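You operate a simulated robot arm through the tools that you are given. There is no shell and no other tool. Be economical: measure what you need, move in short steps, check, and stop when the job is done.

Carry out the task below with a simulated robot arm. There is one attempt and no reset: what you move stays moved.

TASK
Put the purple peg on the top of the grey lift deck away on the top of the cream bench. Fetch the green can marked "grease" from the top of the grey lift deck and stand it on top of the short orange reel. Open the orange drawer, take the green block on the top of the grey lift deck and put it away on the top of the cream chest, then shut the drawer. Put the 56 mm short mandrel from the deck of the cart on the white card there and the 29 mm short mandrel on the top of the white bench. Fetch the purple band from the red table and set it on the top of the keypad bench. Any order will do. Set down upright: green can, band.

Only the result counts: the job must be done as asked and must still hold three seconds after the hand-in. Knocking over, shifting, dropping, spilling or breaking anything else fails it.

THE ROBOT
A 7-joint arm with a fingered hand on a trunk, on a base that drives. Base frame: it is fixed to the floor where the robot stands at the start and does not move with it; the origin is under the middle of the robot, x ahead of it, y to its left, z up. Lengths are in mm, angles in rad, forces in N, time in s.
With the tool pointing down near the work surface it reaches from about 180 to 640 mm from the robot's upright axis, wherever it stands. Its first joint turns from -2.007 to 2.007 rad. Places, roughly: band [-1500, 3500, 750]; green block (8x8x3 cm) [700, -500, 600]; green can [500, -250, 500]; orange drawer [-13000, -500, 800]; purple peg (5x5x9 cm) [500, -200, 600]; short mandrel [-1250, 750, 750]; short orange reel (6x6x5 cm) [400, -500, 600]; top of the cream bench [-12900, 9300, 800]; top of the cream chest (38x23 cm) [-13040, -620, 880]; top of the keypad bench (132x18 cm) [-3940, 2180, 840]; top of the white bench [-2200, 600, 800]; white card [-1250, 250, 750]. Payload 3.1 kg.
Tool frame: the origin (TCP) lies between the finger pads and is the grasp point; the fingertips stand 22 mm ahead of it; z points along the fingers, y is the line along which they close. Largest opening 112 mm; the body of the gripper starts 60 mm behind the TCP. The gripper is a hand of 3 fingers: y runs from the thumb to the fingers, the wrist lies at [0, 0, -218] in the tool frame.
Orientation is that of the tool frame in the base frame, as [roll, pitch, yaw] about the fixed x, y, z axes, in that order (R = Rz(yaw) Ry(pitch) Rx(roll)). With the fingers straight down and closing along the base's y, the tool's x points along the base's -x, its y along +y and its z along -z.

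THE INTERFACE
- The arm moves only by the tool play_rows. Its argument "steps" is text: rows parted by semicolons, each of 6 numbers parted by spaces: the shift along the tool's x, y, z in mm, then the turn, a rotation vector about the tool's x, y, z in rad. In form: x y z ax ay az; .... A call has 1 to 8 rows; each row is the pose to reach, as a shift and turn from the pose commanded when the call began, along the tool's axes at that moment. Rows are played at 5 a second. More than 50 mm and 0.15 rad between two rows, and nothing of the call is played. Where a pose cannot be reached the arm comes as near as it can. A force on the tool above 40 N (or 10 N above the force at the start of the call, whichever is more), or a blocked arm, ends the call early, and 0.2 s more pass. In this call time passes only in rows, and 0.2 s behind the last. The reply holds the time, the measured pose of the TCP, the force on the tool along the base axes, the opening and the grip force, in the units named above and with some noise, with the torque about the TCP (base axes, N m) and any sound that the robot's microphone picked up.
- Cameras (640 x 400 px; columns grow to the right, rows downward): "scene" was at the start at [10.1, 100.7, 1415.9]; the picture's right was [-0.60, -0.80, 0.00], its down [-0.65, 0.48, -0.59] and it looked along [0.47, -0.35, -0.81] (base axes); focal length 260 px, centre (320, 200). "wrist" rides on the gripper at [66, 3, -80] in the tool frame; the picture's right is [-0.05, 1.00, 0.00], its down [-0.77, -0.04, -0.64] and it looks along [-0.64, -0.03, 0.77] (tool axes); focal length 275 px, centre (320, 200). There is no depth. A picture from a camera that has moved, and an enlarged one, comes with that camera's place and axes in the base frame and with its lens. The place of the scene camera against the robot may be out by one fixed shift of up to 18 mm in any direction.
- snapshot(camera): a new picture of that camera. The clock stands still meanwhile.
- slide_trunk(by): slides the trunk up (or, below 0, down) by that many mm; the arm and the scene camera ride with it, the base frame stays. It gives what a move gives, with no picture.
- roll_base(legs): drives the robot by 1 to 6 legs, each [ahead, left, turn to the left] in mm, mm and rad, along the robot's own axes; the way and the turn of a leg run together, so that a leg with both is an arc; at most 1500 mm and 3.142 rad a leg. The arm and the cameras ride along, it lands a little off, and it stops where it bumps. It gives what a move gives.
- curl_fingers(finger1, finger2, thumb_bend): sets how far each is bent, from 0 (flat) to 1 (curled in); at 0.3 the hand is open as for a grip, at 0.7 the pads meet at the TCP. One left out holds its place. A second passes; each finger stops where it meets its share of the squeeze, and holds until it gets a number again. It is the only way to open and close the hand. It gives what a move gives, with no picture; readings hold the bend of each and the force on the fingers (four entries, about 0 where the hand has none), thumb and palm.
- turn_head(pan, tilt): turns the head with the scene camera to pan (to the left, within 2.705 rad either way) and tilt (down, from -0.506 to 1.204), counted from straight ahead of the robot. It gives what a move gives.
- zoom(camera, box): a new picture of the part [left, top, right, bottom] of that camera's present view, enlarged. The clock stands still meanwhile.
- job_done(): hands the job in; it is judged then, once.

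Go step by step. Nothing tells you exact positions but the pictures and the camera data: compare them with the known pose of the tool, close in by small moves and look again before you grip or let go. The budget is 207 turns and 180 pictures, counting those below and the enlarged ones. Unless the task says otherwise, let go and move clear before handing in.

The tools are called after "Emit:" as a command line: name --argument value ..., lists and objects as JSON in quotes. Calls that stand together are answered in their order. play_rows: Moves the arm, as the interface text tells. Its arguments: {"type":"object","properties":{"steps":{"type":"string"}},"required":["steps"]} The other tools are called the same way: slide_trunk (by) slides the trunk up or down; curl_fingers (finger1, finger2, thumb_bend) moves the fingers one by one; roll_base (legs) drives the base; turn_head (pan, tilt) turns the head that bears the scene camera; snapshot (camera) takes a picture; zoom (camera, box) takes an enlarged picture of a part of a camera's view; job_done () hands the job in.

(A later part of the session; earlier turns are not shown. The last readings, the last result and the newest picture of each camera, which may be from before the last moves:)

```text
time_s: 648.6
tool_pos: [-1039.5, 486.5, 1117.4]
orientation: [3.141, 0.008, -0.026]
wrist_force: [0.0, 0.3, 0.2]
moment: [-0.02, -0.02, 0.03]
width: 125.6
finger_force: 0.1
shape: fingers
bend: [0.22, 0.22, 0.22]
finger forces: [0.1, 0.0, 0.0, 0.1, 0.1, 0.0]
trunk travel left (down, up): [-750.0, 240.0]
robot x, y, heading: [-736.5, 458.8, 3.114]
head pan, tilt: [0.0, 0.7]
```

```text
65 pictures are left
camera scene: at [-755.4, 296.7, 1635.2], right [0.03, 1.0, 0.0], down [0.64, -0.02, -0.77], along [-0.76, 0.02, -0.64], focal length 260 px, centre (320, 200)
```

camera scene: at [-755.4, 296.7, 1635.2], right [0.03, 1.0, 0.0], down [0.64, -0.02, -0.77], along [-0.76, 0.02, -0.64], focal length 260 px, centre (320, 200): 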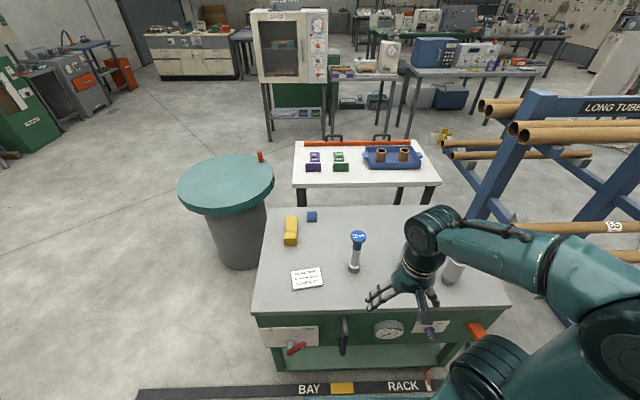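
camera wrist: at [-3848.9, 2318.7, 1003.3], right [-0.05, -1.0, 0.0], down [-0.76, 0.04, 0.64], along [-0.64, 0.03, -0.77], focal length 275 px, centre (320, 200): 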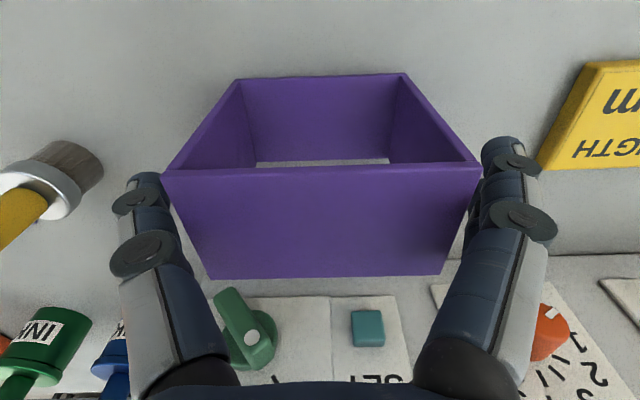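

Emit:
zoom --camera "scene" --box '[240, 200, 400, 310]'

Emit:
snapshot --camera "wrist"

```text
3.64 times, centred on (320, 255) of scene
camera zoom: at [-755.4, 296.7, 1635.2], right [0.03, 1.0, 0.0], down [0.64, -0.02, -0.77], along [-0.76, 0.02, -0.64], focal length 944 px, centre (320, 0)
```

zoom: 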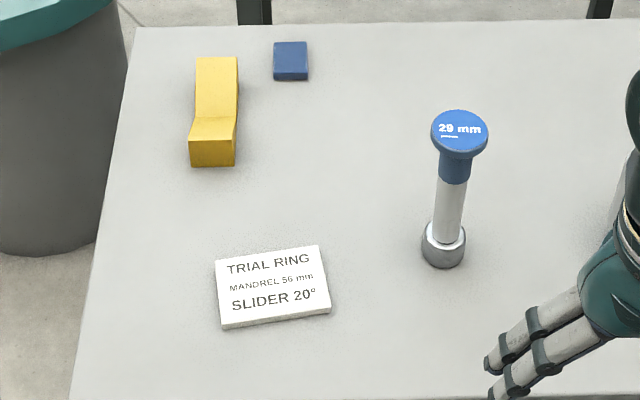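

```text
63 pictures are left
camera wrist: at [-973.2, 483.1, 1198.3], right [-0.07, -1.0, 0.0], down [-0.76, 0.06, 0.64], along [-0.64, 0.05, -0.77], focal length 275 px, centre (320, 200)
```

wrist: 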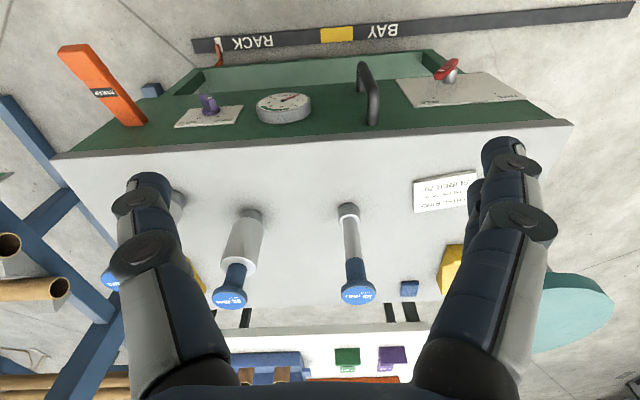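

The 29 mm mandrel is in the middle; I move the hand aside to read the labels on the others.

Emit:
play_rows --steps "0 -45 -10 0 0 0; 0 -90 -20 0 0 0; 0 -135 -30 0 0 0; 0 -180 -40 0 0 0"

Emit:
snapshot --camera "wrist"

Emit:
zoom --camera "wrist" --box '[180, 140, 500, 340]'

Emit:
zoom --camera "scene" --box '[320, 200, 520, 330]'

```text
time_s: 649.6
tool_pos: [-1035.6, 670.0, 1158.0]
orientation: [3.14, 0.009, -0.027]
wrist_force: [-0.3, -0.7, 0.1]
moment: [-0.02, 0.01, 0.01]
width: 125.3
finger_force: 0.0
shape: fingers
bend: [0.22, 0.22, 0.22]
finger forces: [0.0, 0.0, 0.1, 0.0, 0.1, 0.0]
trunk travel left (down, up): [-750.0, 240.0]
robot x, y, heading: [-740.1, 457.0, 3.118]
head pan, tilt: [0.0, 0.7]
```

```text
62 pictures are left
camera wrist: at [-968.4, 666.1, 1238.3], right [-0.07, -1.0, 0.0], down [-0.76, 0.06, 0.64], along [-0.64, 0.05, -0.77], focal length 275 px, centre (320, 200)
```

wrist: 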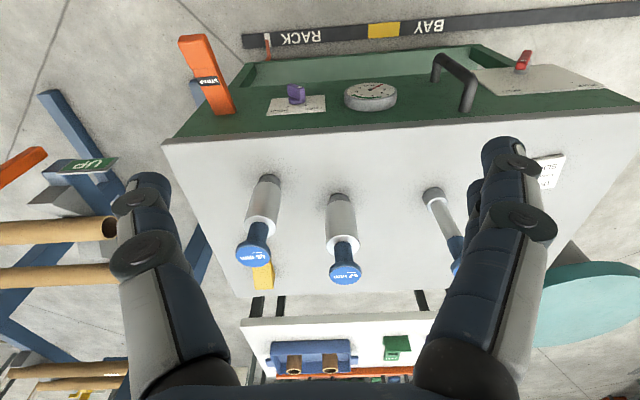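

```text
2.00 times, centred on (340, 240) of wrist
camera zoom: at [-968.4, 666.1, 1238.3], right [-0.07, -1.0, 0.0], down [-0.76, 0.06, 0.64], along [-0.64, 0.05, -0.77], focal length 551 px, centre (280, 120)
```

zoom: 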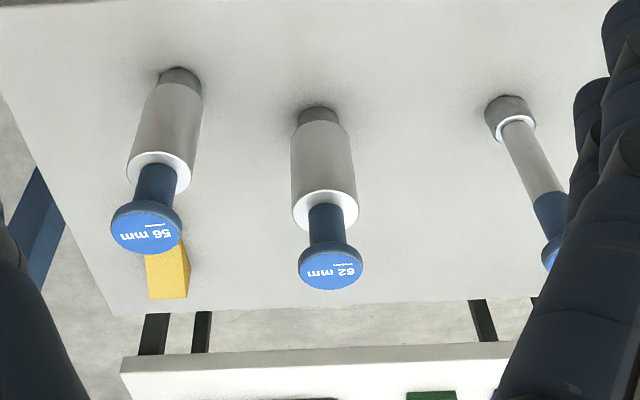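

```text
3.08 times, centred on (420, 265) of scene
camera zoom: at [-755.5, 298.0, 1635.3], right [0.03, 1.0, 0.0], down [0.64, -0.02, -0.76], along [-0.76, 0.02, -0.64], focal length 799 px, centre (12, 0)
```

zoom: 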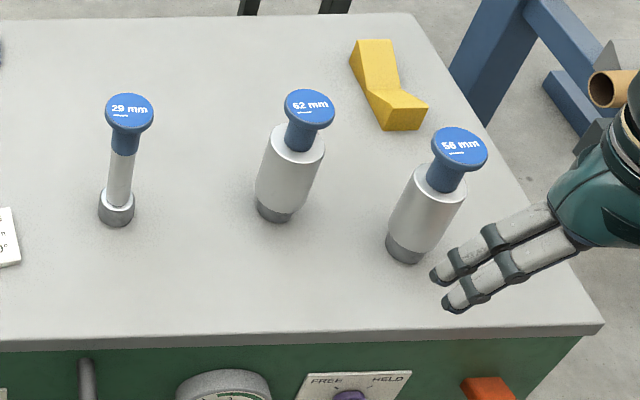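

Positions: 56 mm mandrel is the one at y≈792 (cap top ≈(-1288,792,970)), deck z≈775. I move the base to y≈700 and the hand above it, with narrower opening.

Emit:
curl_fingers --finger1 0.34 --finger2 0.34 --thumb_bend 0.34

Emit:
roll_base --legs '[[0, -240, 0.022]]'

```text
time_s: 650.6
tool_pos: [-1036.0, 668.6, 1157.0]
orientation: [3.139, 0.009, -0.025]
wrist_force: [-0.6, 0.4, 0.4]
moment: [0.01, 0.0, 0.01]
width: 101.3
finger_force: 0.1
shape: fingers
bend: [0.34, 0.34, 0.34]
finger forces: [0.1, 0.1, 0.0, 0.1, 0.0, 0.1]
trunk travel left (down, up): [-750.0, 240.0]
robot x, y, heading: [-738.4, 456.9, 3.111]
head pan, tilt: [0.0, 0.7]
```

```text
time_s: 652.3
tool_pos: [-1036.9, 896.6, 1156.6]
orientation: [3.139, 0.009, 0.0]
wrist_force: [0.4, -0.2, 0.9]
moment: [0.04, 0.01, -0.01]
width: 101.1
finger_force: 0.1
shape: fingers
bend: [0.34, 0.34, 0.34]
finger forces: [0.0, 0.0, 0.1, 0.1, 0.1, 0.1]
trunk travel left (down, up): [-750.0, 240.0]
robot x, y, heading: [-734.7, 691.0, 3.141]
head pan, tilt: [0.0, 0.7]
```

Emit:
play_rows --steps "-36 15 14 0 0 0; -72 30 28 0 0 0; -108 45 42 0 0 0; -144 60 56 0 0 0; -180 75 70 0 0 0; -216 90 84 0 0 0; -251 105 97 0 0 0"

Emit:
snapshot --camera "wrist"

```text
time_s: 653.9
tool_pos: [-1291.3, 789.7, 1061.6]
orientation: [-3.141, 0.009, -0.002]
wrist_force: [0.2, -0.3, -0.6]
moment: [0.01, -0.06, 0.02]
width: 101.3
finger_force: 0.1
shape: fingers
bend: [0.34, 0.34, 0.34]
finger forces: [0.1, 0.0, 0.0, 0.1, 0.0, 0.0]
trunk travel left (down, up): [-750.0, 240.0]
robot x, y, heading: [-731.6, 690.6, 3.138]
head pan, tilt: [0.0, 0.7]
```

```text
59 pictures are left
camera wrist: at [-1223.9, 788.2, 1142.2], right [-0.05, -1.0, 0.0], down [-0.77, 0.04, 0.64], along [-0.64, 0.03, -0.77], focal length 275 px, centre (320, 200)
```

wrist: 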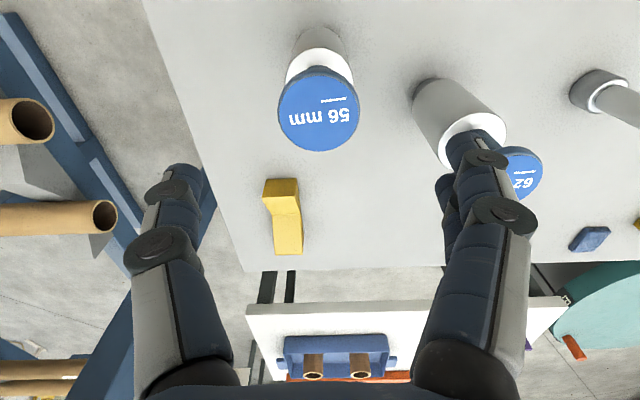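

Cap centre (-1295,792); I lower to z≈934 so the pads close around the neck under the cap.

Emit:
play_rows --steps "-4 -2 40 0 0 0; -4 -2 80 0 0 0; -4 -2 110 0 0 0; -4 -2 127 0 0 0"

Emit:
snapshot --camera "wrist"

```text
time_s: 654.9
tool_pos: [-1296.2, 792.7, 936.3]
orientation: [-3.141, 0.01, -0.003]
wrist_force: [0.7, 0.4, 0.9]
moment: [0.0, -0.01, 0.0]
width: 101.6
finger_force: 0.1
shape: fingers
bend: [0.34, 0.34, 0.34]
finger forces: [0.0, 0.0, 0.1, 0.0, 0.1, 0.1]
trunk travel left (down, up): [-750.0, 240.0]
robot x, y, heading: [-733.7, 691.9, 3.138]
head pan, tilt: [0.0, 0.7]
```

```text
58 pictures are left
camera wrist: at [-1229.0, 791.2, 1016.4], right [-0.05, -1.0, 0.0], down [-0.76, 0.04, 0.64], along [-0.64, 0.03, -0.77], focal length 275 px, centre (320, 200)
```

wrist: 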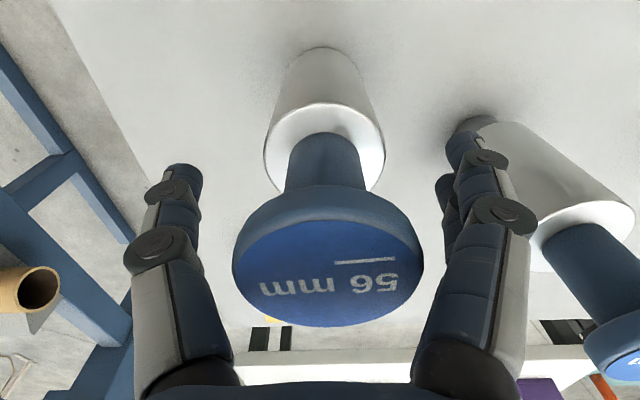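

Emit:
curl_fingers --finger1 0.75 --finger2 0.75 --thumb_bend 0.75

Emit:
play_rows --steps "0 0 -5 0 0 0; 0 0 -15 0 0 0; 0 0 -30 0 0 0"

Emit:
snapshot --camera "wrist"

```text
time_s: 655.9
tool_pos: [-1294.9, 792.8, 934.6]
orientation: [3.14, 0.01, 0.0]
wrist_force: [-0.7, -0.8, -0.9]
moment: [-0.25, -0.04, -0.02]
width: 31.2
finger_force: 17.3
shape: fingers
bend: [0.58, 0.57, 0.65]
finger forces: [10.0, 9.3, 0.0, 0.0, 15.9, 0.1]
trunk travel left (down, up): [-750.0, 240.0]
robot x, y, heading: [-732.8, 694.3, 3.138]
head pan, tilt: [0.0, 0.7]
```

```text
time_s: 656.7
tool_pos: [-1294.9, 794.6, 964.4]
orientation: [3.14, 0.006, -0.001]
wrist_force: [0.3, 0.3, -3.6]
moment: [-0.05, -0.04, 0.02]
width: 23.2
finger_force: 14.1
shape: fingers
bend: [0.62, 0.62, 0.66]
finger forces: [6.3, 7.9, 0.1, 0.1, 13.3, 0.1]
trunk travel left (down, up): [-750.0, 240.0]
robot x, y, heading: [-734.6, 688.9, 3.137]
head pan, tilt: [0.0, 0.7]
```

```text
57 pictures are left
camera wrist: at [-1227.9, 791.0, 1046.6], right [-0.05, -1.0, 0.0], down [-0.77, 0.04, 0.64], along [-0.64, 0.03, -0.77], focal length 275 px, centre (320, 200)
```

wrist: 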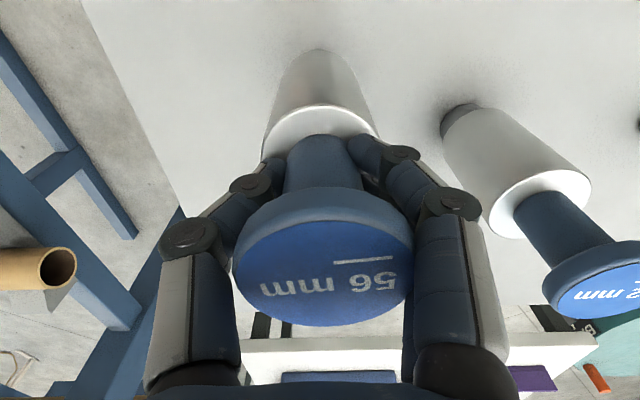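

Lifted: the view of the 62 mm one shifted while the 56 stays in hand. I raise and retract, then shift the base toward the card.

Emit:
play_rows --steps "0 0 -45 0 0 0; 0 0 -90 0 0 0; 0 0 -130 0 0 0; 45 0 -130 0 0 0; 90 0 -130 0 0 0; 135 0 -130 0 0 0; 180 0 -130 0 0 0; 225 0 -130 0 0 0"

Emit:
roll_base --legs '[[0, 420, 0.003]]'

Emit:
snapshot --camera "wrist"

Emit:
snapshot --camera "scene"

```text
time_s: 658.5
tool_pos: [-1065.6, 793.9, 1094.4]
orientation: [3.138, 0.012, -0.002]
wrist_force: [-0.1, 0.2, -3.6]
moment: [0.0, 0.02, -0.01]
width: 23.1
finger_force: 13.7
shape: fingers
bend: [0.62, 0.62, 0.66]
finger forces: [6.6, 7.8, 0.0, 0.1, 13.2, 0.1]
trunk travel left (down, up): [-750.0, 240.0]
robot x, y, heading: [-734.4, 689.2, 3.137]
head pan, tilt: [0.0, 0.7]
```

```text
time_s: 661.1
tool_pos: [-1069.2, 377.1, 1093.8]
orientation: [3.139, 0.011, -0.001]
wrist_force: [0.1, -0.3, -3.1]
moment: [0.01, 0.0, -0.03]
width: 23.0
finger_force: 13.6
shape: fingers
bend: [0.62, 0.62, 0.66]
finger forces: [6.4, 7.9, 0.0, 0.0, 13.2, 0.1]
trunk travel left (down, up): [-750.0, 240.0]
robot x, y, heading: [-736.6, 276.2, 3.139]
head pan, tilt: [0.0, 0.7]
```

```text
56 pictures are left
camera wrist: at [-1002.7, 373.8, 1174.6], right [-0.05, -1.0, 0.0], down [-0.77, 0.04, 0.64], along [-0.64, 0.03, -0.77], focal length 275 px, centre (320, 200)
```

wrist: 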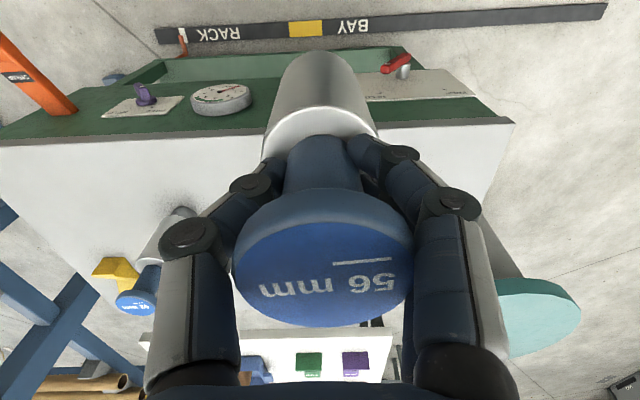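

```text
55 pictures are left
camera scene: at [-749.6, 114.2, 1635.2], right [0.0, 1.0, 0.0], down [0.64, 0.0, -0.76], along [-0.76, 0.0, -0.64], focal length 260 px, centre (320, 200)
```

scene: 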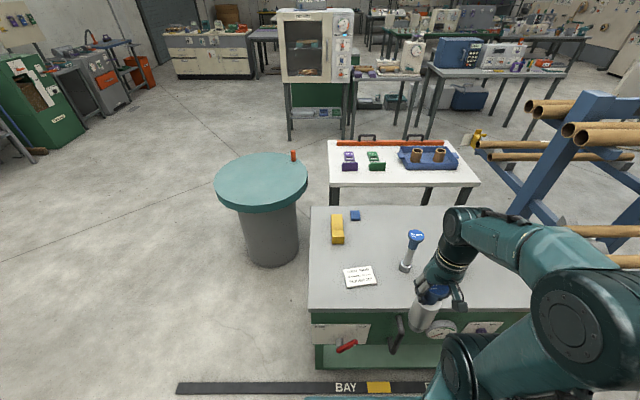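

I move forward a bit to see the card with the wrist camera beside the mandrel.

Emit:
play_rows --steps "-44 -4 0 0 0 0; -88 -8 0 0 0 0; -130 -12 0 0 0 0"

Emit:
snapshot --camera "wrist"

```text
time_s: 661.9
tool_pos: [-1198.8, 387.6, 1093.6]
orientation: [3.14, 0.007, -0.001]
wrist_force: [-0.3, 0.6, -3.6]
moment: [0.0, -0.02, -0.01]
width: 22.8
finger_force: 13.9
shape: fingers
bend: [0.62, 0.62, 0.66]
finger forces: [6.3, 7.9, 0.0, 0.0, 13.2, 0.0]
trunk travel left (down, up): [-750.0, 240.0]
robot x, y, heading: [-738.3, 273.9, 3.132]
head pan, tilt: [0.0, 0.7]
```

```text
54 pictures are left
camera wrist: at [-1132.3, 385.1, 1175.4], right [-0.05, -1.0, 0.0], down [-0.77, 0.04, 0.64], along [-0.64, 0.03, -0.77], focal length 275 px, centre (320, 200)
```

wrist: 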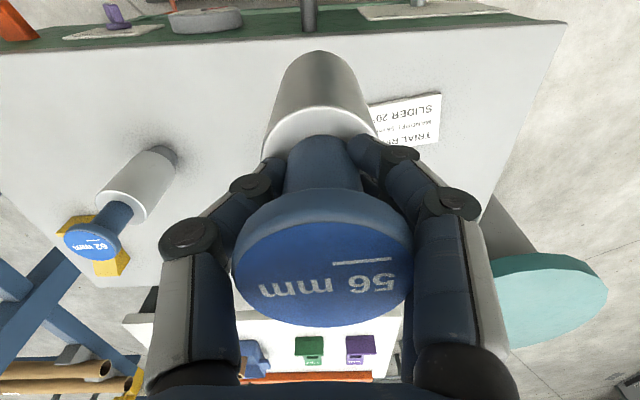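

Card centre ≈(-1316,267). I carry the mandrel over it and lower to just above.

Emit:
play_rows --steps "-30 30 0 0 0 0; -60 60 0 0 0 0; -90 90 0 0 0 0; -117 120 0 0 0 0; -117 120 35 0 0 0; -117 120 75 0 0 0; -117 120 105 0 0 0"

Emit:
snapshot --camera "wrist"

Emit:
zoom --camera "scene" --box '[300, 190, 460, 310]'

```text
time_s: 663.5
tool_pos: [-1319.4, 267.4, 992.4]
orientation: [3.139, 0.007, -0.002]
wrist_force: [-1.0, -0.8, -2.2]
moment: [0.03, -0.03, 0.02]
width: 22.7
finger_force: 13.4
shape: fingers
bend: [0.62, 0.62, 0.66]
finger forces: [5.9, 8.0, 0.0, 0.1, 13.0, 0.0]
trunk travel left (down, up): [-750.0, 240.0]
robot x, y, heading: [-735.1, 276.6, 3.142]
head pan, tilt: [0.0, 0.7]
```

```text
53 pictures are left
camera wrist: at [-1251.5, 264.8, 1071.6], right [-0.05, -1.0, 0.0], down [-0.76, 0.04, 0.64], along [-0.64, 0.03, -0.77], focal length 275 px, centre (320, 200)
```

wrist: 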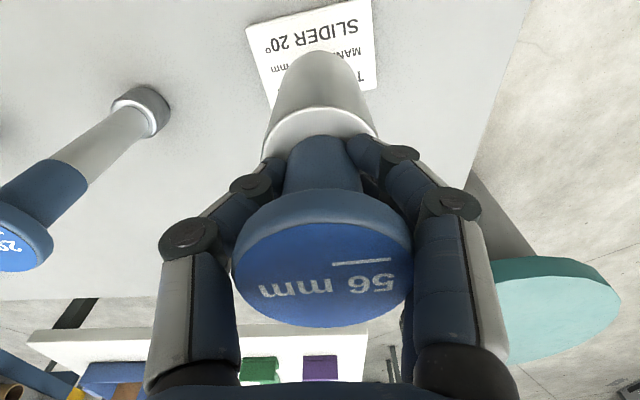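

```text
3.33 times, centred on (380, 250) of scene
camera zoom: at [-750.5, 114.6, 1635.2], right [0.0, 1.0, 0.0], down [0.64, 0.0, -0.76], along [-0.76, 0.0, -0.64], focal length 865 px, centre (120, 33)
```

zoom: 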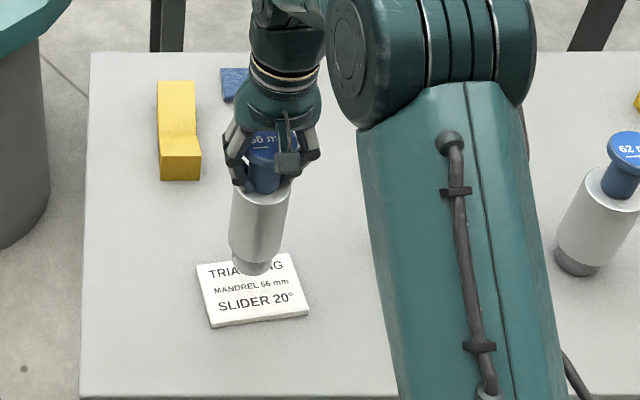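

Mandrel is nearly centred over the card (offset ~3 mm). I correct and lower.

Emit:
play_rows --steps "2 -3 10 0 0 0; 2 -3 25 0 0 0; 2 -3 32 0 0 0"

Emit:
play_rows --steps "0 0 2.5 0 0 0; 0 0 5 0 0 0"

```text
time_s: 664.3
tool_pos: [-1315.8, 271.5, 958.5]
orientation: [3.14, 0.011, -0.003]
wrist_force: [-0.2, 0.5, -3.2]
moment: [0.04, -0.01, -0.02]
width: 22.9
finger_force: 13.9
shape: fingers
bend: [0.62, 0.62, 0.66]
finger forces: [6.0, 7.9, 0.1, 0.1, 13.0, 0.1]
trunk travel left (down, up): [-750.0, 240.0]
robot x, y, heading: [-736.2, 276.3, 3.136]
head pan, tilt: [0.0, 0.7]
```

```text
time_s: 664.9
tool_pos: [-1316.3, 271.1, 954.6]
orientation: [3.139, 0.009, -0.001]
wrist_force: [-1.1, 0.6, -3.4]
moment: [0.01, -0.02, -0.02]
width: 22.5
finger_force: 14.0
shape: fingers
bend: [0.62, 0.62, 0.66]
finger forces: [5.9, 8.0, 0.1, 0.1, 13.0, 0.0]
trunk travel left (down, up): [-750.0, 240.0]
robot x, y, heading: [-733.6, 276.5, 3.134]
head pan, tilt: [0.0, 0.7]
```

Emit:
play_rows --steps "0 0 2.5 0 0 0; 0 0 5 0 0 0"

Emit:
zoom --camera "scene" --box '[320, 220, 420, 300]'

```text
time_s: 665.5
tool_pos: [-1316.5, 269.9, 949.0]
orientation: [3.141, 0.008, 0.0]
wrist_force: [-0.4, -0.3, -4.9]
moment: [0.03, 0.04, -0.02]
width: 23.0
finger_force: 13.4
shape: fingers
bend: [0.62, 0.62, 0.66]
finger forces: [5.9, 8.0, 0.1, 0.1, 13.1, 0.0]
trunk travel left (down, up): [-750.0, 240.0]
robot x, y, heading: [-735.5, 276.0, 3.139]
head pan, tilt: [0.0, 0.7]
```

```text
5.00 times, centred on (370, 260) of scene
camera zoom: at [-750.1, 114.5, 1635.2], right [0.0, 1.0, 0.0], down [0.64, 0.0, -0.76], along [-0.76, 0.0, -0.64], focal length 1298 px, centre (70, -100)
```

zoom: 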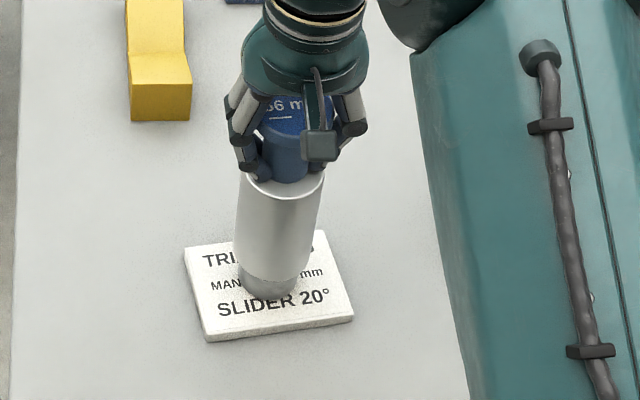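

Emit:
play_rows --steps "0 0 2 0 0 0; 0 0 4 0 0 0"

Emit:
play_rows --steps "0 0 1.5 0 0 0; 0 0 3 0 0 0"

```text
time_s: 666.1
tool_pos: [-1314.5, 271.4, 947.8]
orientation: [3.139, 0.015, -0.002]
wrist_force: [-3.1, 0.2, 18.8]
moment: [-0.24, 0.07, -0.01]
width: 22.7
finger_force: 21.5
shape: fingers
bend: [0.63, 0.63, 0.66]
finger forces: [10.4, 14.5, 0.1, 0.0, 18.5, 0.1]
trunk travel left (down, up): [-750.0, 240.0]
robot x, y, heading: [-735.0, 276.5, 3.138]
head pan, tilt: [0.0, 0.7]
```

```text
time_s: 666.7
tool_pos: [-1316.8, 270.5, 946.3]
orientation: [3.139, 0.022, 0.0]
wrist_force: [1.6, 0.2, 22.1]
moment: [-0.18, -0.14, 0.03]
width: 22.6
finger_force: 26.3
shape: fingers
bend: [0.66, 0.64, 0.67]
finger forces: [15.2, 15.4, 0.0, 0.0, 21.9, 0.0]
trunk travel left (down, up): [-750.0, 240.0]
robot x, y, heading: [-735.1, 271.2, 3.137]
head pan, tilt: [0.0, 0.7]
stopped in row 2: the force on the tool passed its limit at 42 N (the readings are from after the stop); the commanded pose is now the measured one
```

Firm contact. I back off 3 mm, open, and look.

Emit:
play_rows --steps "0 0 -3 0 0 0"

Emit:
curl_fingers --finger1 0.38 --finger2 0.38 --thumb_bend 0.38

Emit:
snapshot --camera "wrist"

```text
time_s: 667.1
tool_pos: [-1316.0, 270.6, 946.9]
orientation: [3.138, 0.018, -0.001]
wrist_force: [0.7, -0.1, 7.7]
moment: [-0.11, 0.0, 0.02]
width: 22.4
finger_force: 18.0
shape: fingers
bend: [0.65, 0.64, 0.67]
finger forces: [10.3, 11.9, 0.0, 0.0, 15.3, 0.0]
trunk travel left (down, up): [-750.0, 240.0]
robot x, y, heading: [-735.4, 272.5, 3.144]
head pan, tilt: [0.0, 0.7]
```

```text
time_s: 668.1
tool_pos: [-1317.4, 270.5, 947.2]
orientation: [3.139, 0.018, -0.002]
wrist_force: [0.8, 0.0, -0.2]
moment: [0.0, -0.04, -0.01]
width: 89.1
finger_force: 0.1
shape: fingers
bend: [0.38, 0.38, 0.38]
finger forces: [0.0, 0.0, 0.1, 0.0, 0.1, 0.0]
trunk travel left (down, up): [-750.0, 240.0]
robot x, y, heading: [-734.6, 275.5, 3.135]
head pan, tilt: [0.0, 0.7]
```

```text
50 pictures are left
camera wrist: at [-1250.5, 268.6, 1027.5], right [-0.05, -1.0, 0.0], down [-0.76, 0.04, 0.65], along [-0.65, 0.03, -0.76], focal length 275 px, centre (320, 200)
```

wrist: 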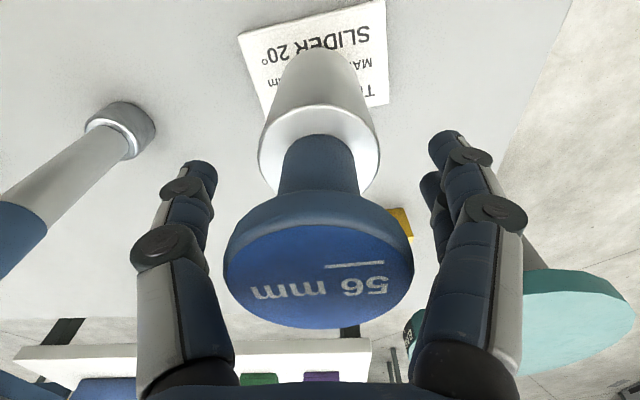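

It stands on the card. I rise straight up and check.

Emit:
play_rows --steps "0 0 -30 0 0 0; 0 0 -70 0 0 0; 0 0 -110 0 0 0; 0 0 -150 0 0 0"

Emit:
zoom --camera "scene" --box '[300, 190, 460, 310]'

Emit:
snapshot --camera "wrist"

```text
time_s: 669.1
tool_pos: [-1314.8, 268.0, 1097.5]
orientation: [3.14, 0.019, -0.003]
wrist_force: [-0.6, 0.4, -0.9]
moment: [-0.02, -0.03, 0.02]
width: 88.9
finger_force: 0.1
shape: fingers
bend: [0.38, 0.38, 0.38]
finger forces: [0.1, 0.0, 0.0, 0.0, 0.1, 0.1]
trunk travel left (down, up): [-750.0, 240.0]
robot x, y, heading: [-736.0, 274.8, 3.138]
head pan, tilt: [0.0, 0.7]
```

```text
3.33 times, centred on (380, 250) of scene
camera zoom: at [-748.6, 114.5, 1635.2], right [0.0, 1.0, 0.0], down [0.64, 0.0, -0.77], along [-0.77, 0.0, -0.64], focal length 865 px, centre (120, 33)
```

zoom: 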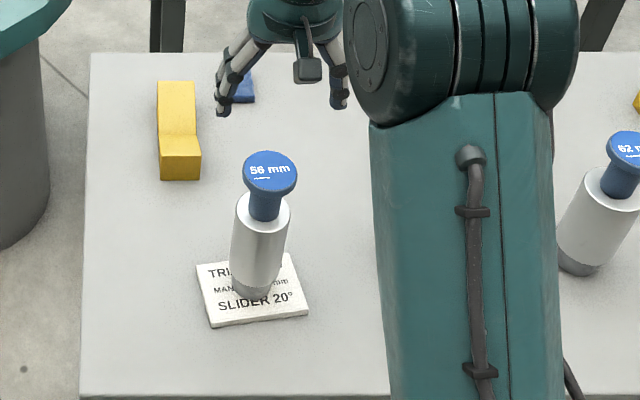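

```text
48 pictures are left
camera wrist: at [-1248.2, 266.6, 1177.7], right [-0.05, -1.0, 0.0], down [-0.76, 0.04, 0.65], along [-0.65, 0.03, -0.76], focal length 275 px, centre (320, 200)
```

wrist: 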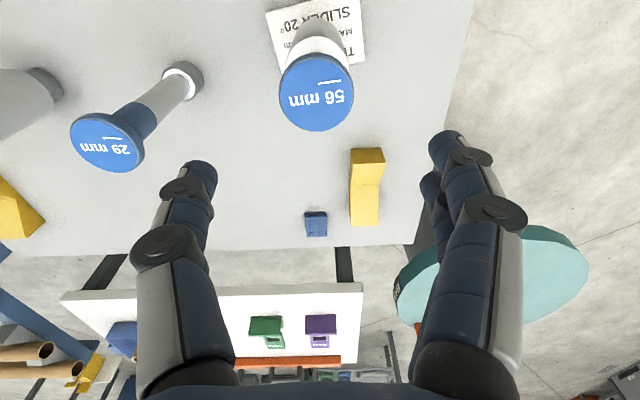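

56 mm mandrel is done. Next the 29 mm one at ≈(-1354,453): shift the base right 170 mm and move the hand above it.

Emit:
roll_base --legs '[[0, -170, 0.002]]'

Emit:
snapshot --camera "wrist"

```text
time_s: 670.6
tool_pos: [-1315.5, 437.7, 1095.4]
orientation: [3.139, 0.017, 0.002]
wrist_force: [-0.4, 0.3, -0.4]
moment: [-0.01, -0.02, -0.01]
width: 89.0
finger_force: 0.0
shape: fingers
bend: [0.38, 0.38, 0.38]
finger forces: [0.1, 0.1, 0.0, 0.0, 0.0, 0.1]
trunk travel left (down, up): [-750.0, 240.0]
robot x, y, heading: [-736.0, 446.8, 3.141]
head pan, tilt: [0.0, 0.7]
```

```text
47 pictures are left
camera wrist: at [-1248.6, 435.1, 1176.9], right [-0.05, -1.0, 0.0], down [-0.76, 0.04, 0.65], along [-0.65, 0.03, -0.76], focal length 275 px, centre (320, 200)
```

wrist: 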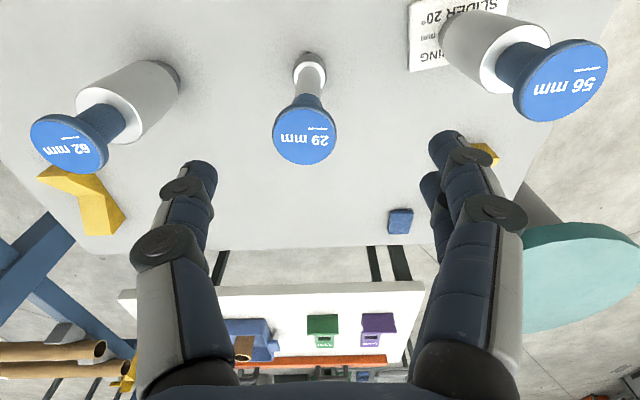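

Emit:
play_rows --steps "-38 -14 0 0 0 0; -38 -14 45 0 0 0; -38 -14 90 0 0 0; -38 -14 130 0 0 0; -38 -14 160 0 0 0"

Emit:
snapshot --camera "wrist"

```text
time_s: 671.8
tool_pos: [-1357.1, 450.5, 934.8]
orientation: [3.139, 0.018, 0.0]
wrist_force: [-0.9, -0.8, 0.1]
moment: [-0.04, -0.02, -0.01]
width: 88.9
finger_force: 0.1
shape: fingers
bend: [0.38, 0.38, 0.38]
finger forces: [0.0, 0.1, 0.1, 0.2, 0.0, 0.1]
trunk travel left (down, up): [-750.0, 240.0]
robot x, y, heading: [-734.6, 445.1, 3.138]
head pan, tilt: [0.0, 0.7]
```

```text
46 pictures are left
camera wrist: at [-1289.1, 448.0, 1016.3], right [-0.05, -1.0, 0.0], down [-0.76, 0.04, 0.65], along [-0.65, 0.03, -0.76], focal length 275 px, centre (320, 200)
```

wrist: 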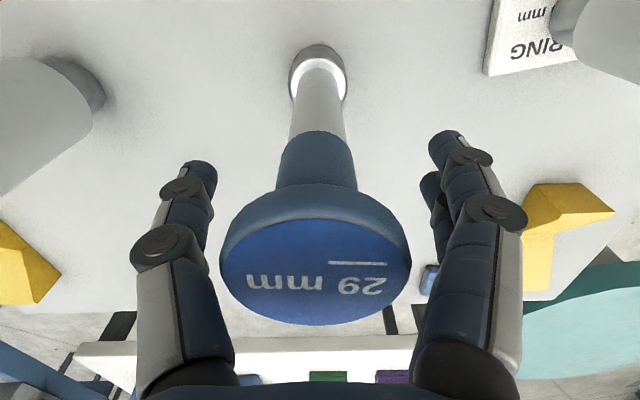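

Emit:
curl_fingers --finger1 0.75 --finger2 0.75 --thumb_bend 0.75

Emit:
play_rows --steps "0 0 -5 0 0 0; 0 0 -20 0 0 0; 0 0 -55 0 0 0; 0 0 -95 0 0 0; 0 0 -135 0 0 0; 0 0 -175 0 0 0"

Emit:
snapshot --camera "wrist"

```text
time_s: 672.8
tool_pos: [-1357.2, 449.6, 936.1]
orientation: [3.139, 0.015, 0.0]
wrist_force: [0.1, -0.6, 0.0]
moment: [-0.02, 0.01, 0.0]
width: 24.4
finger_force: 16.1
shape: fingers
bend: [0.64, 0.65, 0.65]
finger forces: [8.5, 7.9, 0.0, 0.1, 15.9, 0.0]
trunk travel left (down, up): [-750.0, 240.0]
robot x, y, heading: [-735.1, 440.9, 3.139]
head pan, tilt: [0.0, 0.7]
```

```text
time_s: 674.2
tool_pos: [-1352.1, 450.0, 1112.1]
orientation: [3.14, 0.016, 0.002]
wrist_force: [-0.7, 0.7, -2.6]
moment: [-0.02, -0.01, -0.02]
width: 24.0
finger_force: 16.3
shape: fingers
bend: [0.64, 0.66, 0.65]
finger forces: [8.5, 8.0, 0.1, 0.0, 15.8, 0.0]
trunk travel left (down, up): [-750.0, 240.0]
robot x, y, heading: [-733.4, 447.8, 3.141]
head pan, tilt: [0.0, 0.7]
```

```text
45 pictures are left
camera wrist: at [-1284.3, 448.0, 1192.2], right [-0.04, -1.0, 0.0], down [-0.76, 0.04, 0.65], along [-0.65, 0.03, -0.76], focal length 275 px, centre (320, 200)
```

wrist: 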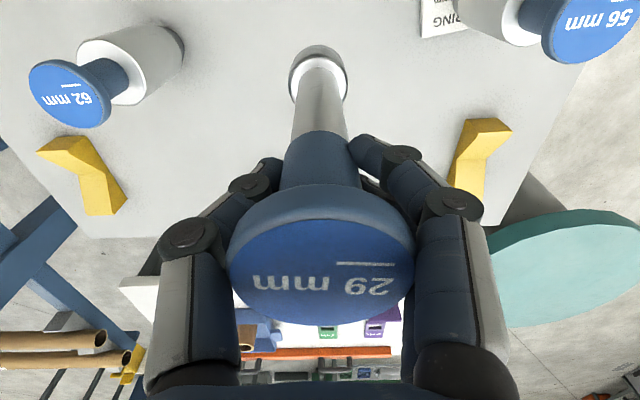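

The 29 mm mandrel is held. I retract and drive around to the west side of the white bench.

Emit:
play_rows --steps "42 0 0 0 0 0; 84 0 0 0 0 0; 126 0 0 0 0 0; 168 0 0 0 0 0; 210 0 0 0 0 0; 252 0 0 0 0 0; 292 0 0 0 0 0"

Emit:
roll_base --legs '[[150, 0, 0], [-200, 0, 0], [0, -1150, 0], [0, -1150, 0]]'

```text
time_s: 675.8
tool_pos: [-1061.5, 455.8, 1109.9]
orientation: [3.139, 0.018, -0.003]
wrist_force: [-0.6, -0.2, -1.8]
moment: [-0.01, 0.04, 0.01]
width: 24.3
finger_force: 16.5
shape: fingers
bend: [0.64, 0.66, 0.65]
finger forces: [8.3, 7.9, 0.0, 0.0, 15.7, 0.0]
trunk travel left (down, up): [-750.0, 240.0]
robot x, y, heading: [-735.5, 443.7, 3.141]
head pan, tilt: [0.0, 0.7]
```

```text
time_s: 689.3
tool_pos: [-1013.9, 2764.6, 1108.7]
orientation: [3.138, 0.017, 0.004]
wrist_force: [0.1, -0.8, -2.1]
moment: [0.02, 0.03, 0.03]
width: 24.3
finger_force: 15.9
shape: fingers
bend: [0.64, 0.66, 0.65]
finger forces: [8.4, 7.9, 0.0, 0.0, 15.6, 0.1]
trunk travel left (down, up): [-750.0, 240.0]
robot x, y, heading: [-687.8, 2757.7, -3.136]
head pan, tilt: [0.0, 0.7]
```

That first leg was a needless nudge, but no bump occurred. Continuing west, then south, turning to face +x.

Emit:
roll_base --legs '[[1150, 0, -0.005], [1120, 0, 0], [0, 760, 0], [0, 0, 3.14]]'

Emit:
turn_head --pan -0.6 --tilt 0.6

Emit:
snapshot --camera "scene"

```text
time_s: 711.4
tool_pos: [-2604.9, 2023.5, 1108.6]
orientation: [3.141, 0.016, -3.138]
wrist_force: [-0.3, 0.2, -1.8]
moment: [0.0, -0.01, -0.04]
width: 24.4
finger_force: 15.6
shape: fingers
bend: [0.64, 0.66, 0.65]
finger forces: [8.3, 8.1, 0.1, 0.0, 15.2, 0.0]
trunk travel left (down, up): [-750.0, 240.0]
robot x, y, heading: [-2931.4, 2028.8, 0.001]
head pan, tilt: [0.0, 0.7]
```

```text
time_s: 712.4
tool_pos: [-2605.4, 2023.7, 1110.2]
orientation: [3.139, 0.016, -3.138]
wrist_force: [0.3, -0.7, -2.4]
moment: [-0.02, -0.05, -0.02]
width: 24.2
finger_force: 15.6
shape: fingers
bend: [0.64, 0.66, 0.65]
finger forces: [8.4, 8.1, 0.0, 0.0, 15.2, 0.0]
trunk travel left (down, up): [-750.0, 240.0]
robot x, y, heading: [-2939.2, 2029.8, 0.005]
head pan, tilt: [-0.6, 0.6]
```

```text
44 pictures are left
camera scene: at [-2908.4, 2124.1, 1643.8], right [-0.56, -0.83, 0.0], down [-0.47, 0.32, -0.82], along [0.68, -0.46, -0.57], focal length 260 px, centre (320, 200)
```

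scene: 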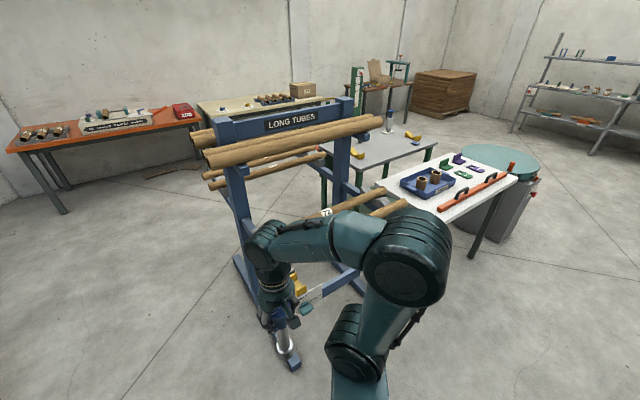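

The rack's tube ends hang close to the bench's north end, so I prefer a spot further south. I strafe to y≈650 and look.

Emit:
roll_base --legs '[[0, -1380, 0]]'

Emit:
turn_head --pan 0 --tilt 0.7

Emit:
snapshot --camera "scene"

Emit:
zoom --camera "scene" --box '[200, 130, 440, 290]'

```text
time_s: 719.4
tool_pos: [-2620.6, 605.6, 1108.8]
orientation: [3.14, 0.016, 3.119]
wrist_force: [0.2, 0.4, -3.3]
moment: [-0.02, 0.0, -0.01]
width: 24.0
finger_force: 16.3
shape: fingers
bend: [0.64, 0.66, 0.65]
finger forces: [8.3, 8.1, 0.0, 0.0, 15.2, 0.0]
trunk travel left (down, up): [-750.0, 240.0]
robot x, y, heading: [-2943.5, 620.7, -0.025]
head pan, tilt: [-0.6, 0.6]
```

```text
time_s: 720.4
tool_pos: [-2619.4, 605.5, 1108.3]
orientation: [3.141, 0.016, 3.121]
wrist_force: [0.3, -0.4, -3.6]
moment: [0.01, 0.0, 0.05]
width: 23.9
finger_force: 16.2
shape: fingers
bend: [0.64, 0.66, 0.65]
finger forces: [8.4, 8.0, 0.0, 0.1, 15.1, 0.0]
trunk travel left (down, up): [-750.0, 240.0]
robot x, y, heading: [-2946.3, 621.6, -0.025]
head pan, tilt: [0.0, 0.7]
```

```text
43 pictures are left
camera scene: at [-2907.1, 762.7, 1635.2], right [-0.02, -1.0, 0.0], down [-0.64, 0.02, -0.76], along [0.76, -0.02, -0.64], focal length 260 px, centre (320, 200)
```

scene: 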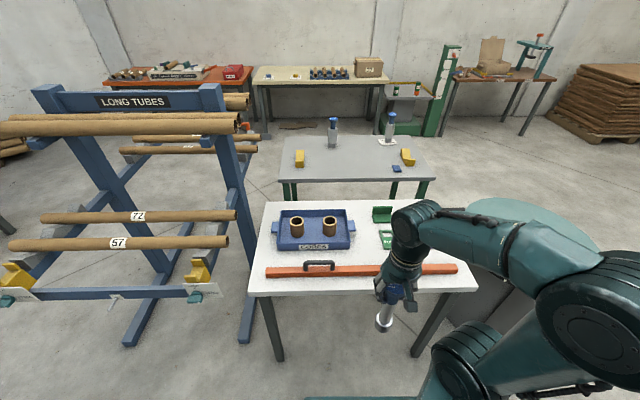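

```text
2.50 times, centred on (320, 210) of scene
camera zoom: at [-2907.1, 762.7, 1635.2], right [-0.02, -1.0, 0.0], down [-0.64, 0.02, -0.76], along [0.76, -0.02, -0.64], focal length 649 px, centre (320, 175)
```

zoom: 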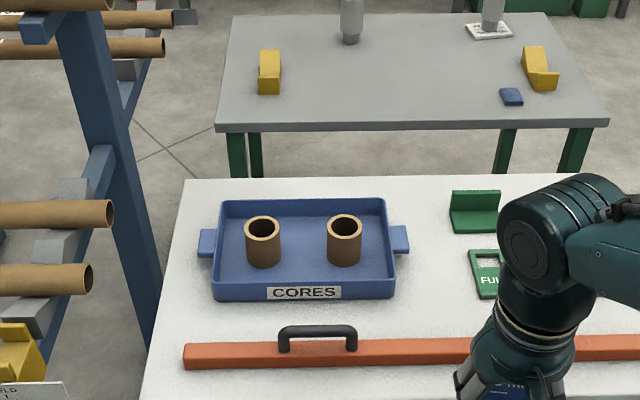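

Free spot between the tray and the green card: ≈(-2214,551). I advance 150 mm and move the mandrel there.

Emit:
roll_base --legs '[[150, 0, 0.02]]'

Emit:
play_rows --steps "-40 -8 0 0 0 0; -80 -15 0 0 0 0; -120 -22 0 0 0 0; -160 -30 0 0 0 0; -200 -37 0 0 0 0; -222 -44 0 0 0 0"

Emit:
snapshot --camera "wrist"

Emit:
zoom --camera "scene" --box '[260, 170, 480, 330]'

```text
time_s: 721.8
tool_pos: [-2467.3, 608.6, 1109.9]
orientation: [3.141, 0.015, 3.139]
wrist_force: [0.0, 0.8, -2.6]
moment: [0.0, -0.04, -0.02]
width: 24.0
finger_force: 16.0
shape: fingers
bend: [0.64, 0.66, 0.65]
finger forces: [8.3, 8.2, 0.0, 0.0, 15.3, 0.0]
trunk travel left (down, up): [-750.0, 240.0]
robot x, y, heading: [-2797.1, 619.9, -0.003]
head pan, tilt: [0.0, 0.7]
```

```text
time_s: 723.2
tool_pos: [-2247.3, 562.6, 1113.4]
orientation: [3.138, 0.017, 3.138]
wrist_force: [0.7, 0.5, -2.0]
moment: [-0.04, -0.01, 0.01]
width: 24.2
finger_force: 16.3
shape: fingers
bend: [0.64, 0.66, 0.65]
finger forces: [8.6, 8.2, 0.1, 0.0, 15.4, 0.0]
trunk travel left (down, up): [-750.0, 240.0]
robot x, y, heading: [-2793.1, 613.8, -0.009]
head pan, tilt: [0.0, 0.7]
```

```text
41 pictures are left
camera wrist: at [-2314.9, 568.0, 1193.6], right [0.05, 1.0, 0.0], down [0.76, -0.04, 0.65], along [0.65, -0.03, -0.76], focal length 275 px, centre (320, 200)
```

wrist: 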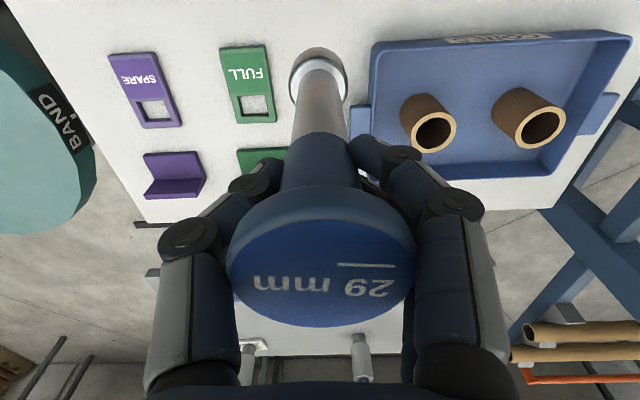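

```text
2.50 times, centred on (370, 250) of scene
camera zoom: at [-2757.7, 761.1, 1635.2], right [-0.01, -1.0, 0.0], down [-0.64, 0.0, -0.76], along [0.76, 0.0, -0.64], focal length 649 px, centre (195, 75)
```

zoom: 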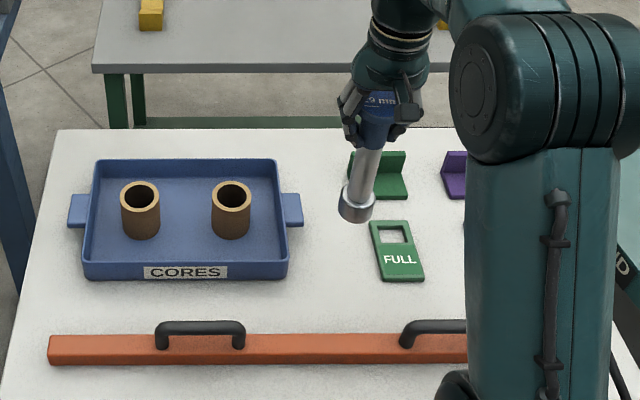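

The spot under the mandrel, (-2247,563), lies centred in the gap between tray and card. Lowering.

Emit:
play_rows --steps "0 0 40 0 0 0; 0 0 80 0 0 0; 0 0 115 0 0 0; 0 0 135 0 0 0"

Emit:
snapshot --camera "wrist"

Emit:
zoom --camera "scene" --box '[260, 200, 460, 330]'

```text
time_s: 724.2
tool_pos: [-2244.1, 565.1, 976.5]
orientation: [3.139, 0.014, 3.138]
wrist_force: [0.3, 0.2, -1.9]
moment: [0.02, -0.01, 0.01]
width: 24.0
finger_force: 16.0
shape: fingers
bend: [0.64, 0.67, 0.65]
finger forces: [8.7, 8.4, 0.0, 0.1, 15.5, 0.0]
trunk travel left (down, up): [-750.0, 240.0]
robot x, y, heading: [-2794.7, 617.8, -0.006]
head pan, tilt: [0.0, 0.7]
```

```text
39 pictures are left
camera wrist: at [-2310.3, 569.2, 1056.9], right [0.05, 1.0, 0.0], down [0.76, -0.04, 0.65], along [0.65, -0.03, -0.76], focal length 275 px, centre (320, 200)
```

wrist: 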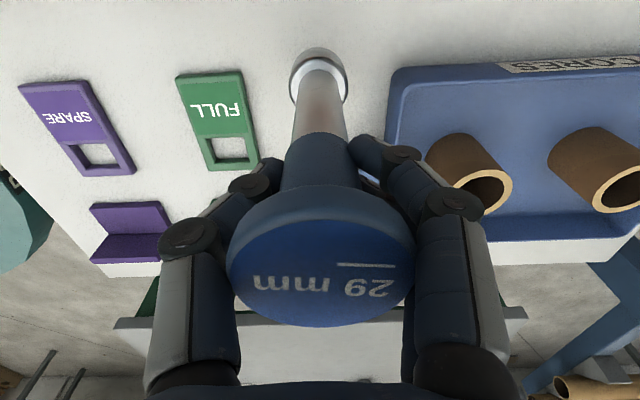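

```text
3.08 times, centred on (360, 265) of scene
camera zoom: at [-2758.0, 761.5, 1635.2], right [-0.01, -1.0, 0.0], down [-0.64, 0.0, -0.76], along [0.76, 0.0, -0.64], focal length 799 px, centre (197, 0)
```

zoom: 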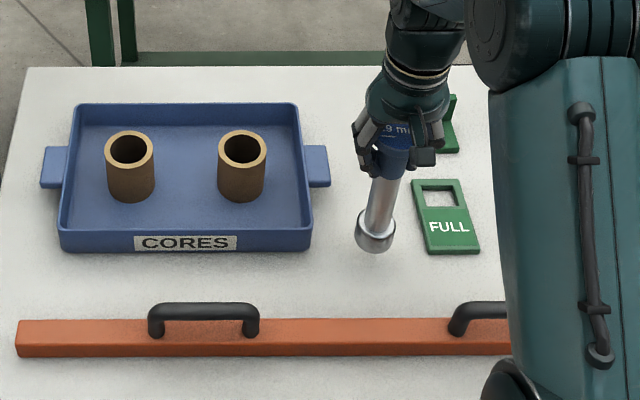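

Clear, I shift 8 mm toward the tray and lower in small steps to contact.

Emit:
play_rows --steps "0 8 3 0 0 0; 0 8 7 0 0 0; 0 8 10 0 0 0"

Emit:
play_rows --steps "0 0 2 0 0 0; 0 0 4 0 0 0"

```text
time_s: 725.0
tool_pos: [-2242.9, 572.2, 966.5]
orientation: [3.14, 0.015, 3.138]
wrist_force: [-0.5, -0.7, -2.5]
moment: [0.0, 0.04, 0.0]
width: 24.2
finger_force: 16.3
shape: fingers
bend: [0.64, 0.67, 0.65]
finger forces: [8.7, 8.4, 0.1, 0.0, 15.6, 0.0]
trunk travel left (down, up): [-750.0, 240.0]
robot x, y, heading: [-2799.3, 614.5, -0.003]
head pan, tilt: [0.0, 0.7]
```

```text
time_s: 725.6
tool_pos: [-2242.9, 572.3, 964.7]
orientation: [3.14, 0.014, 3.139]
wrist_force: [0.2, -0.4, -2.9]
moment: [0.02, -0.02, -0.01]
width: 24.2
finger_force: 16.0
shape: fingers
bend: [0.64, 0.67, 0.65]
finger forces: [8.7, 8.4, 0.0, 0.1, 15.5, 0.0]
trunk travel left (down, up): [-750.0, 240.0]
robot x, y, heading: [-2795.9, 617.8, -0.009]
head pan, tilt: [0.0, 0.7]
```

Emit:
play_rows --steps "0 0 2 0 0 0; 0 0 4 0 0 0"

Emit:
zoom --camera "scene" --box '[330, 230, 430, 310]'

```text
time_s: 726.2
tool_pos: [-2244.2, 572.5, 959.9]
orientation: [3.141, 0.015, 3.138]
wrist_force: [0.5, -0.1, -2.3]
moment: [-0.02, -0.01, 0.01]
width: 24.0
finger_force: 16.2
shape: fingers
bend: [0.64, 0.67, 0.65]
finger forces: [8.7, 8.3, 0.0, 0.0, 15.5, 0.0]
trunk travel left (down, up): [-750.0, 240.0]
robot x, y, heading: [-2796.7, 617.1, -0.004]
head pan, tilt: [0.0, 0.7]
```

```text
5.00 times, centred on (380, 270) of scene
camera zoom: at [-2758.5, 761.3, 1635.2], right [-0.01, -1.0, 0.0], down [-0.64, 0.0, -0.76], along [0.76, 0.0, -0.64], focal length 1298 px, centre (20, -150)
```

zoom: 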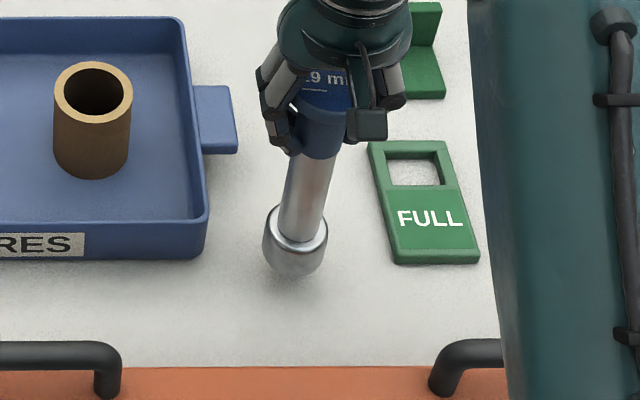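

Nearly there; continuing in 3 mm steps.

Emit:
play_rows --steps "0 0 1.5 0 0 0; 0 0 3 0 0 0"

```text
time_s: 726.8
tool_pos: [-2244.4, 572.3, 956.5]
orientation: [3.138, 0.016, 3.139]
wrist_force: [0.2, -0.7, -2.0]
moment: [0.04, -0.03, 0.03]
width: 24.4
finger_force: 16.4
shape: fingers
bend: [0.64, 0.67, 0.65]
finger forces: [8.6, 8.4, 0.0, 0.0, 15.5, 0.1]
trunk travel left (down, up): [-750.0, 240.0]
robot x, y, heading: [-2794.8, 617.3, -0.009]
head pan, tilt: [0.0, 0.7]
```

Emit:
play_rows --steps "0 0 1.5 0 0 0; 0 0 3 0 0 0"

```text
time_s: 727.4
tool_pos: [-2243.1, 572.4, 953.1]
orientation: [3.139, 0.015, 3.139]
wrist_force: [-0.3, 0.0, -2.0]
moment: [-0.01, 0.0, -0.02]
width: 24.5
finger_force: 16.5
shape: fingers
bend: [0.64, 0.67, 0.65]
finger forces: [8.6, 8.5, 0.0, 0.0, 15.4, 0.1]
trunk travel left (down, up): [-750.0, 240.0]
robot x, y, heading: [-2796.6, 612.6, -0.005]
head pan, tilt: [0.0, 0.7]
```

Emit:
play_rows --steps "0 0 1.5 0 0 0; 0 0 3 0 0 0"

Emit:
zoom --camera "scene" --box '[330, 230, 430, 310]'

```text
time_s: 728.0
tool_pos: [-2243.5, 572.3, 951.2]
orientation: [3.139, 0.015, 3.138]
wrist_force: [0.2, 0.5, -1.8]
moment: [0.01, -0.01, 0.03]
width: 24.0
finger_force: 15.6
shape: fingers
bend: [0.64, 0.67, 0.65]
finger forces: [8.7, 8.4, 0.0, 0.1, 15.5, 0.0]
trunk travel left (down, up): [-750.0, 240.0]
robot x, y, heading: [-2799.4, 617.4, -0.004]
head pan, tilt: [0.0, 0.7]
```

```text
5.00 times, centred on (380, 270) of scene
camera zoom: at [-2758.5, 761.3, 1635.2], right [-0.01, -1.0, 0.0], down [-0.64, 0.0, -0.76], along [0.76, 0.0, -0.64], focal length 1298 px, centre (20, -150)
```

zoom: 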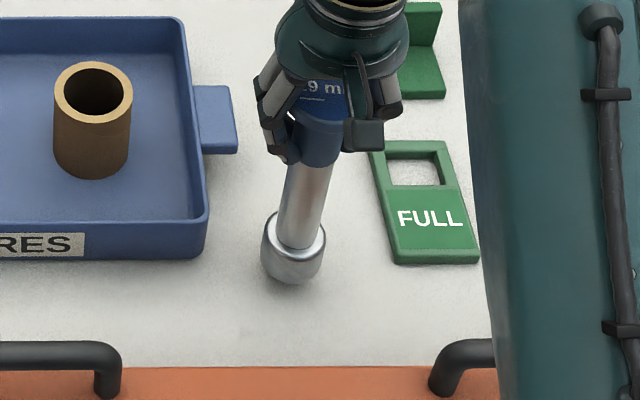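

Emit:
play_rows --steps "0 0 2 0 0 0; 0 0 4 0 0 0; 0 0 5 0 0 0"

```text
time_s: 728.8
tool_pos: [-2244.4, 572.7, 945.2]
orientation: [3.14, 0.014, 3.138]
wrist_force: [-0.8, 0.6, -2.1]
moment: [-0.01, -0.01, -0.02]
width: 24.0
finger_force: 16.7
shape: fingers
bend: [0.64, 0.67, 0.65]
finger forces: [8.8, 8.4, 0.0, 0.0, 15.4, 0.1]
trunk travel left (down, up): [-750.0, 240.0]
robot x, y, heading: [-2797.9, 616.0, -0.005]
head pan, tilt: [0.0, 0.7]
```

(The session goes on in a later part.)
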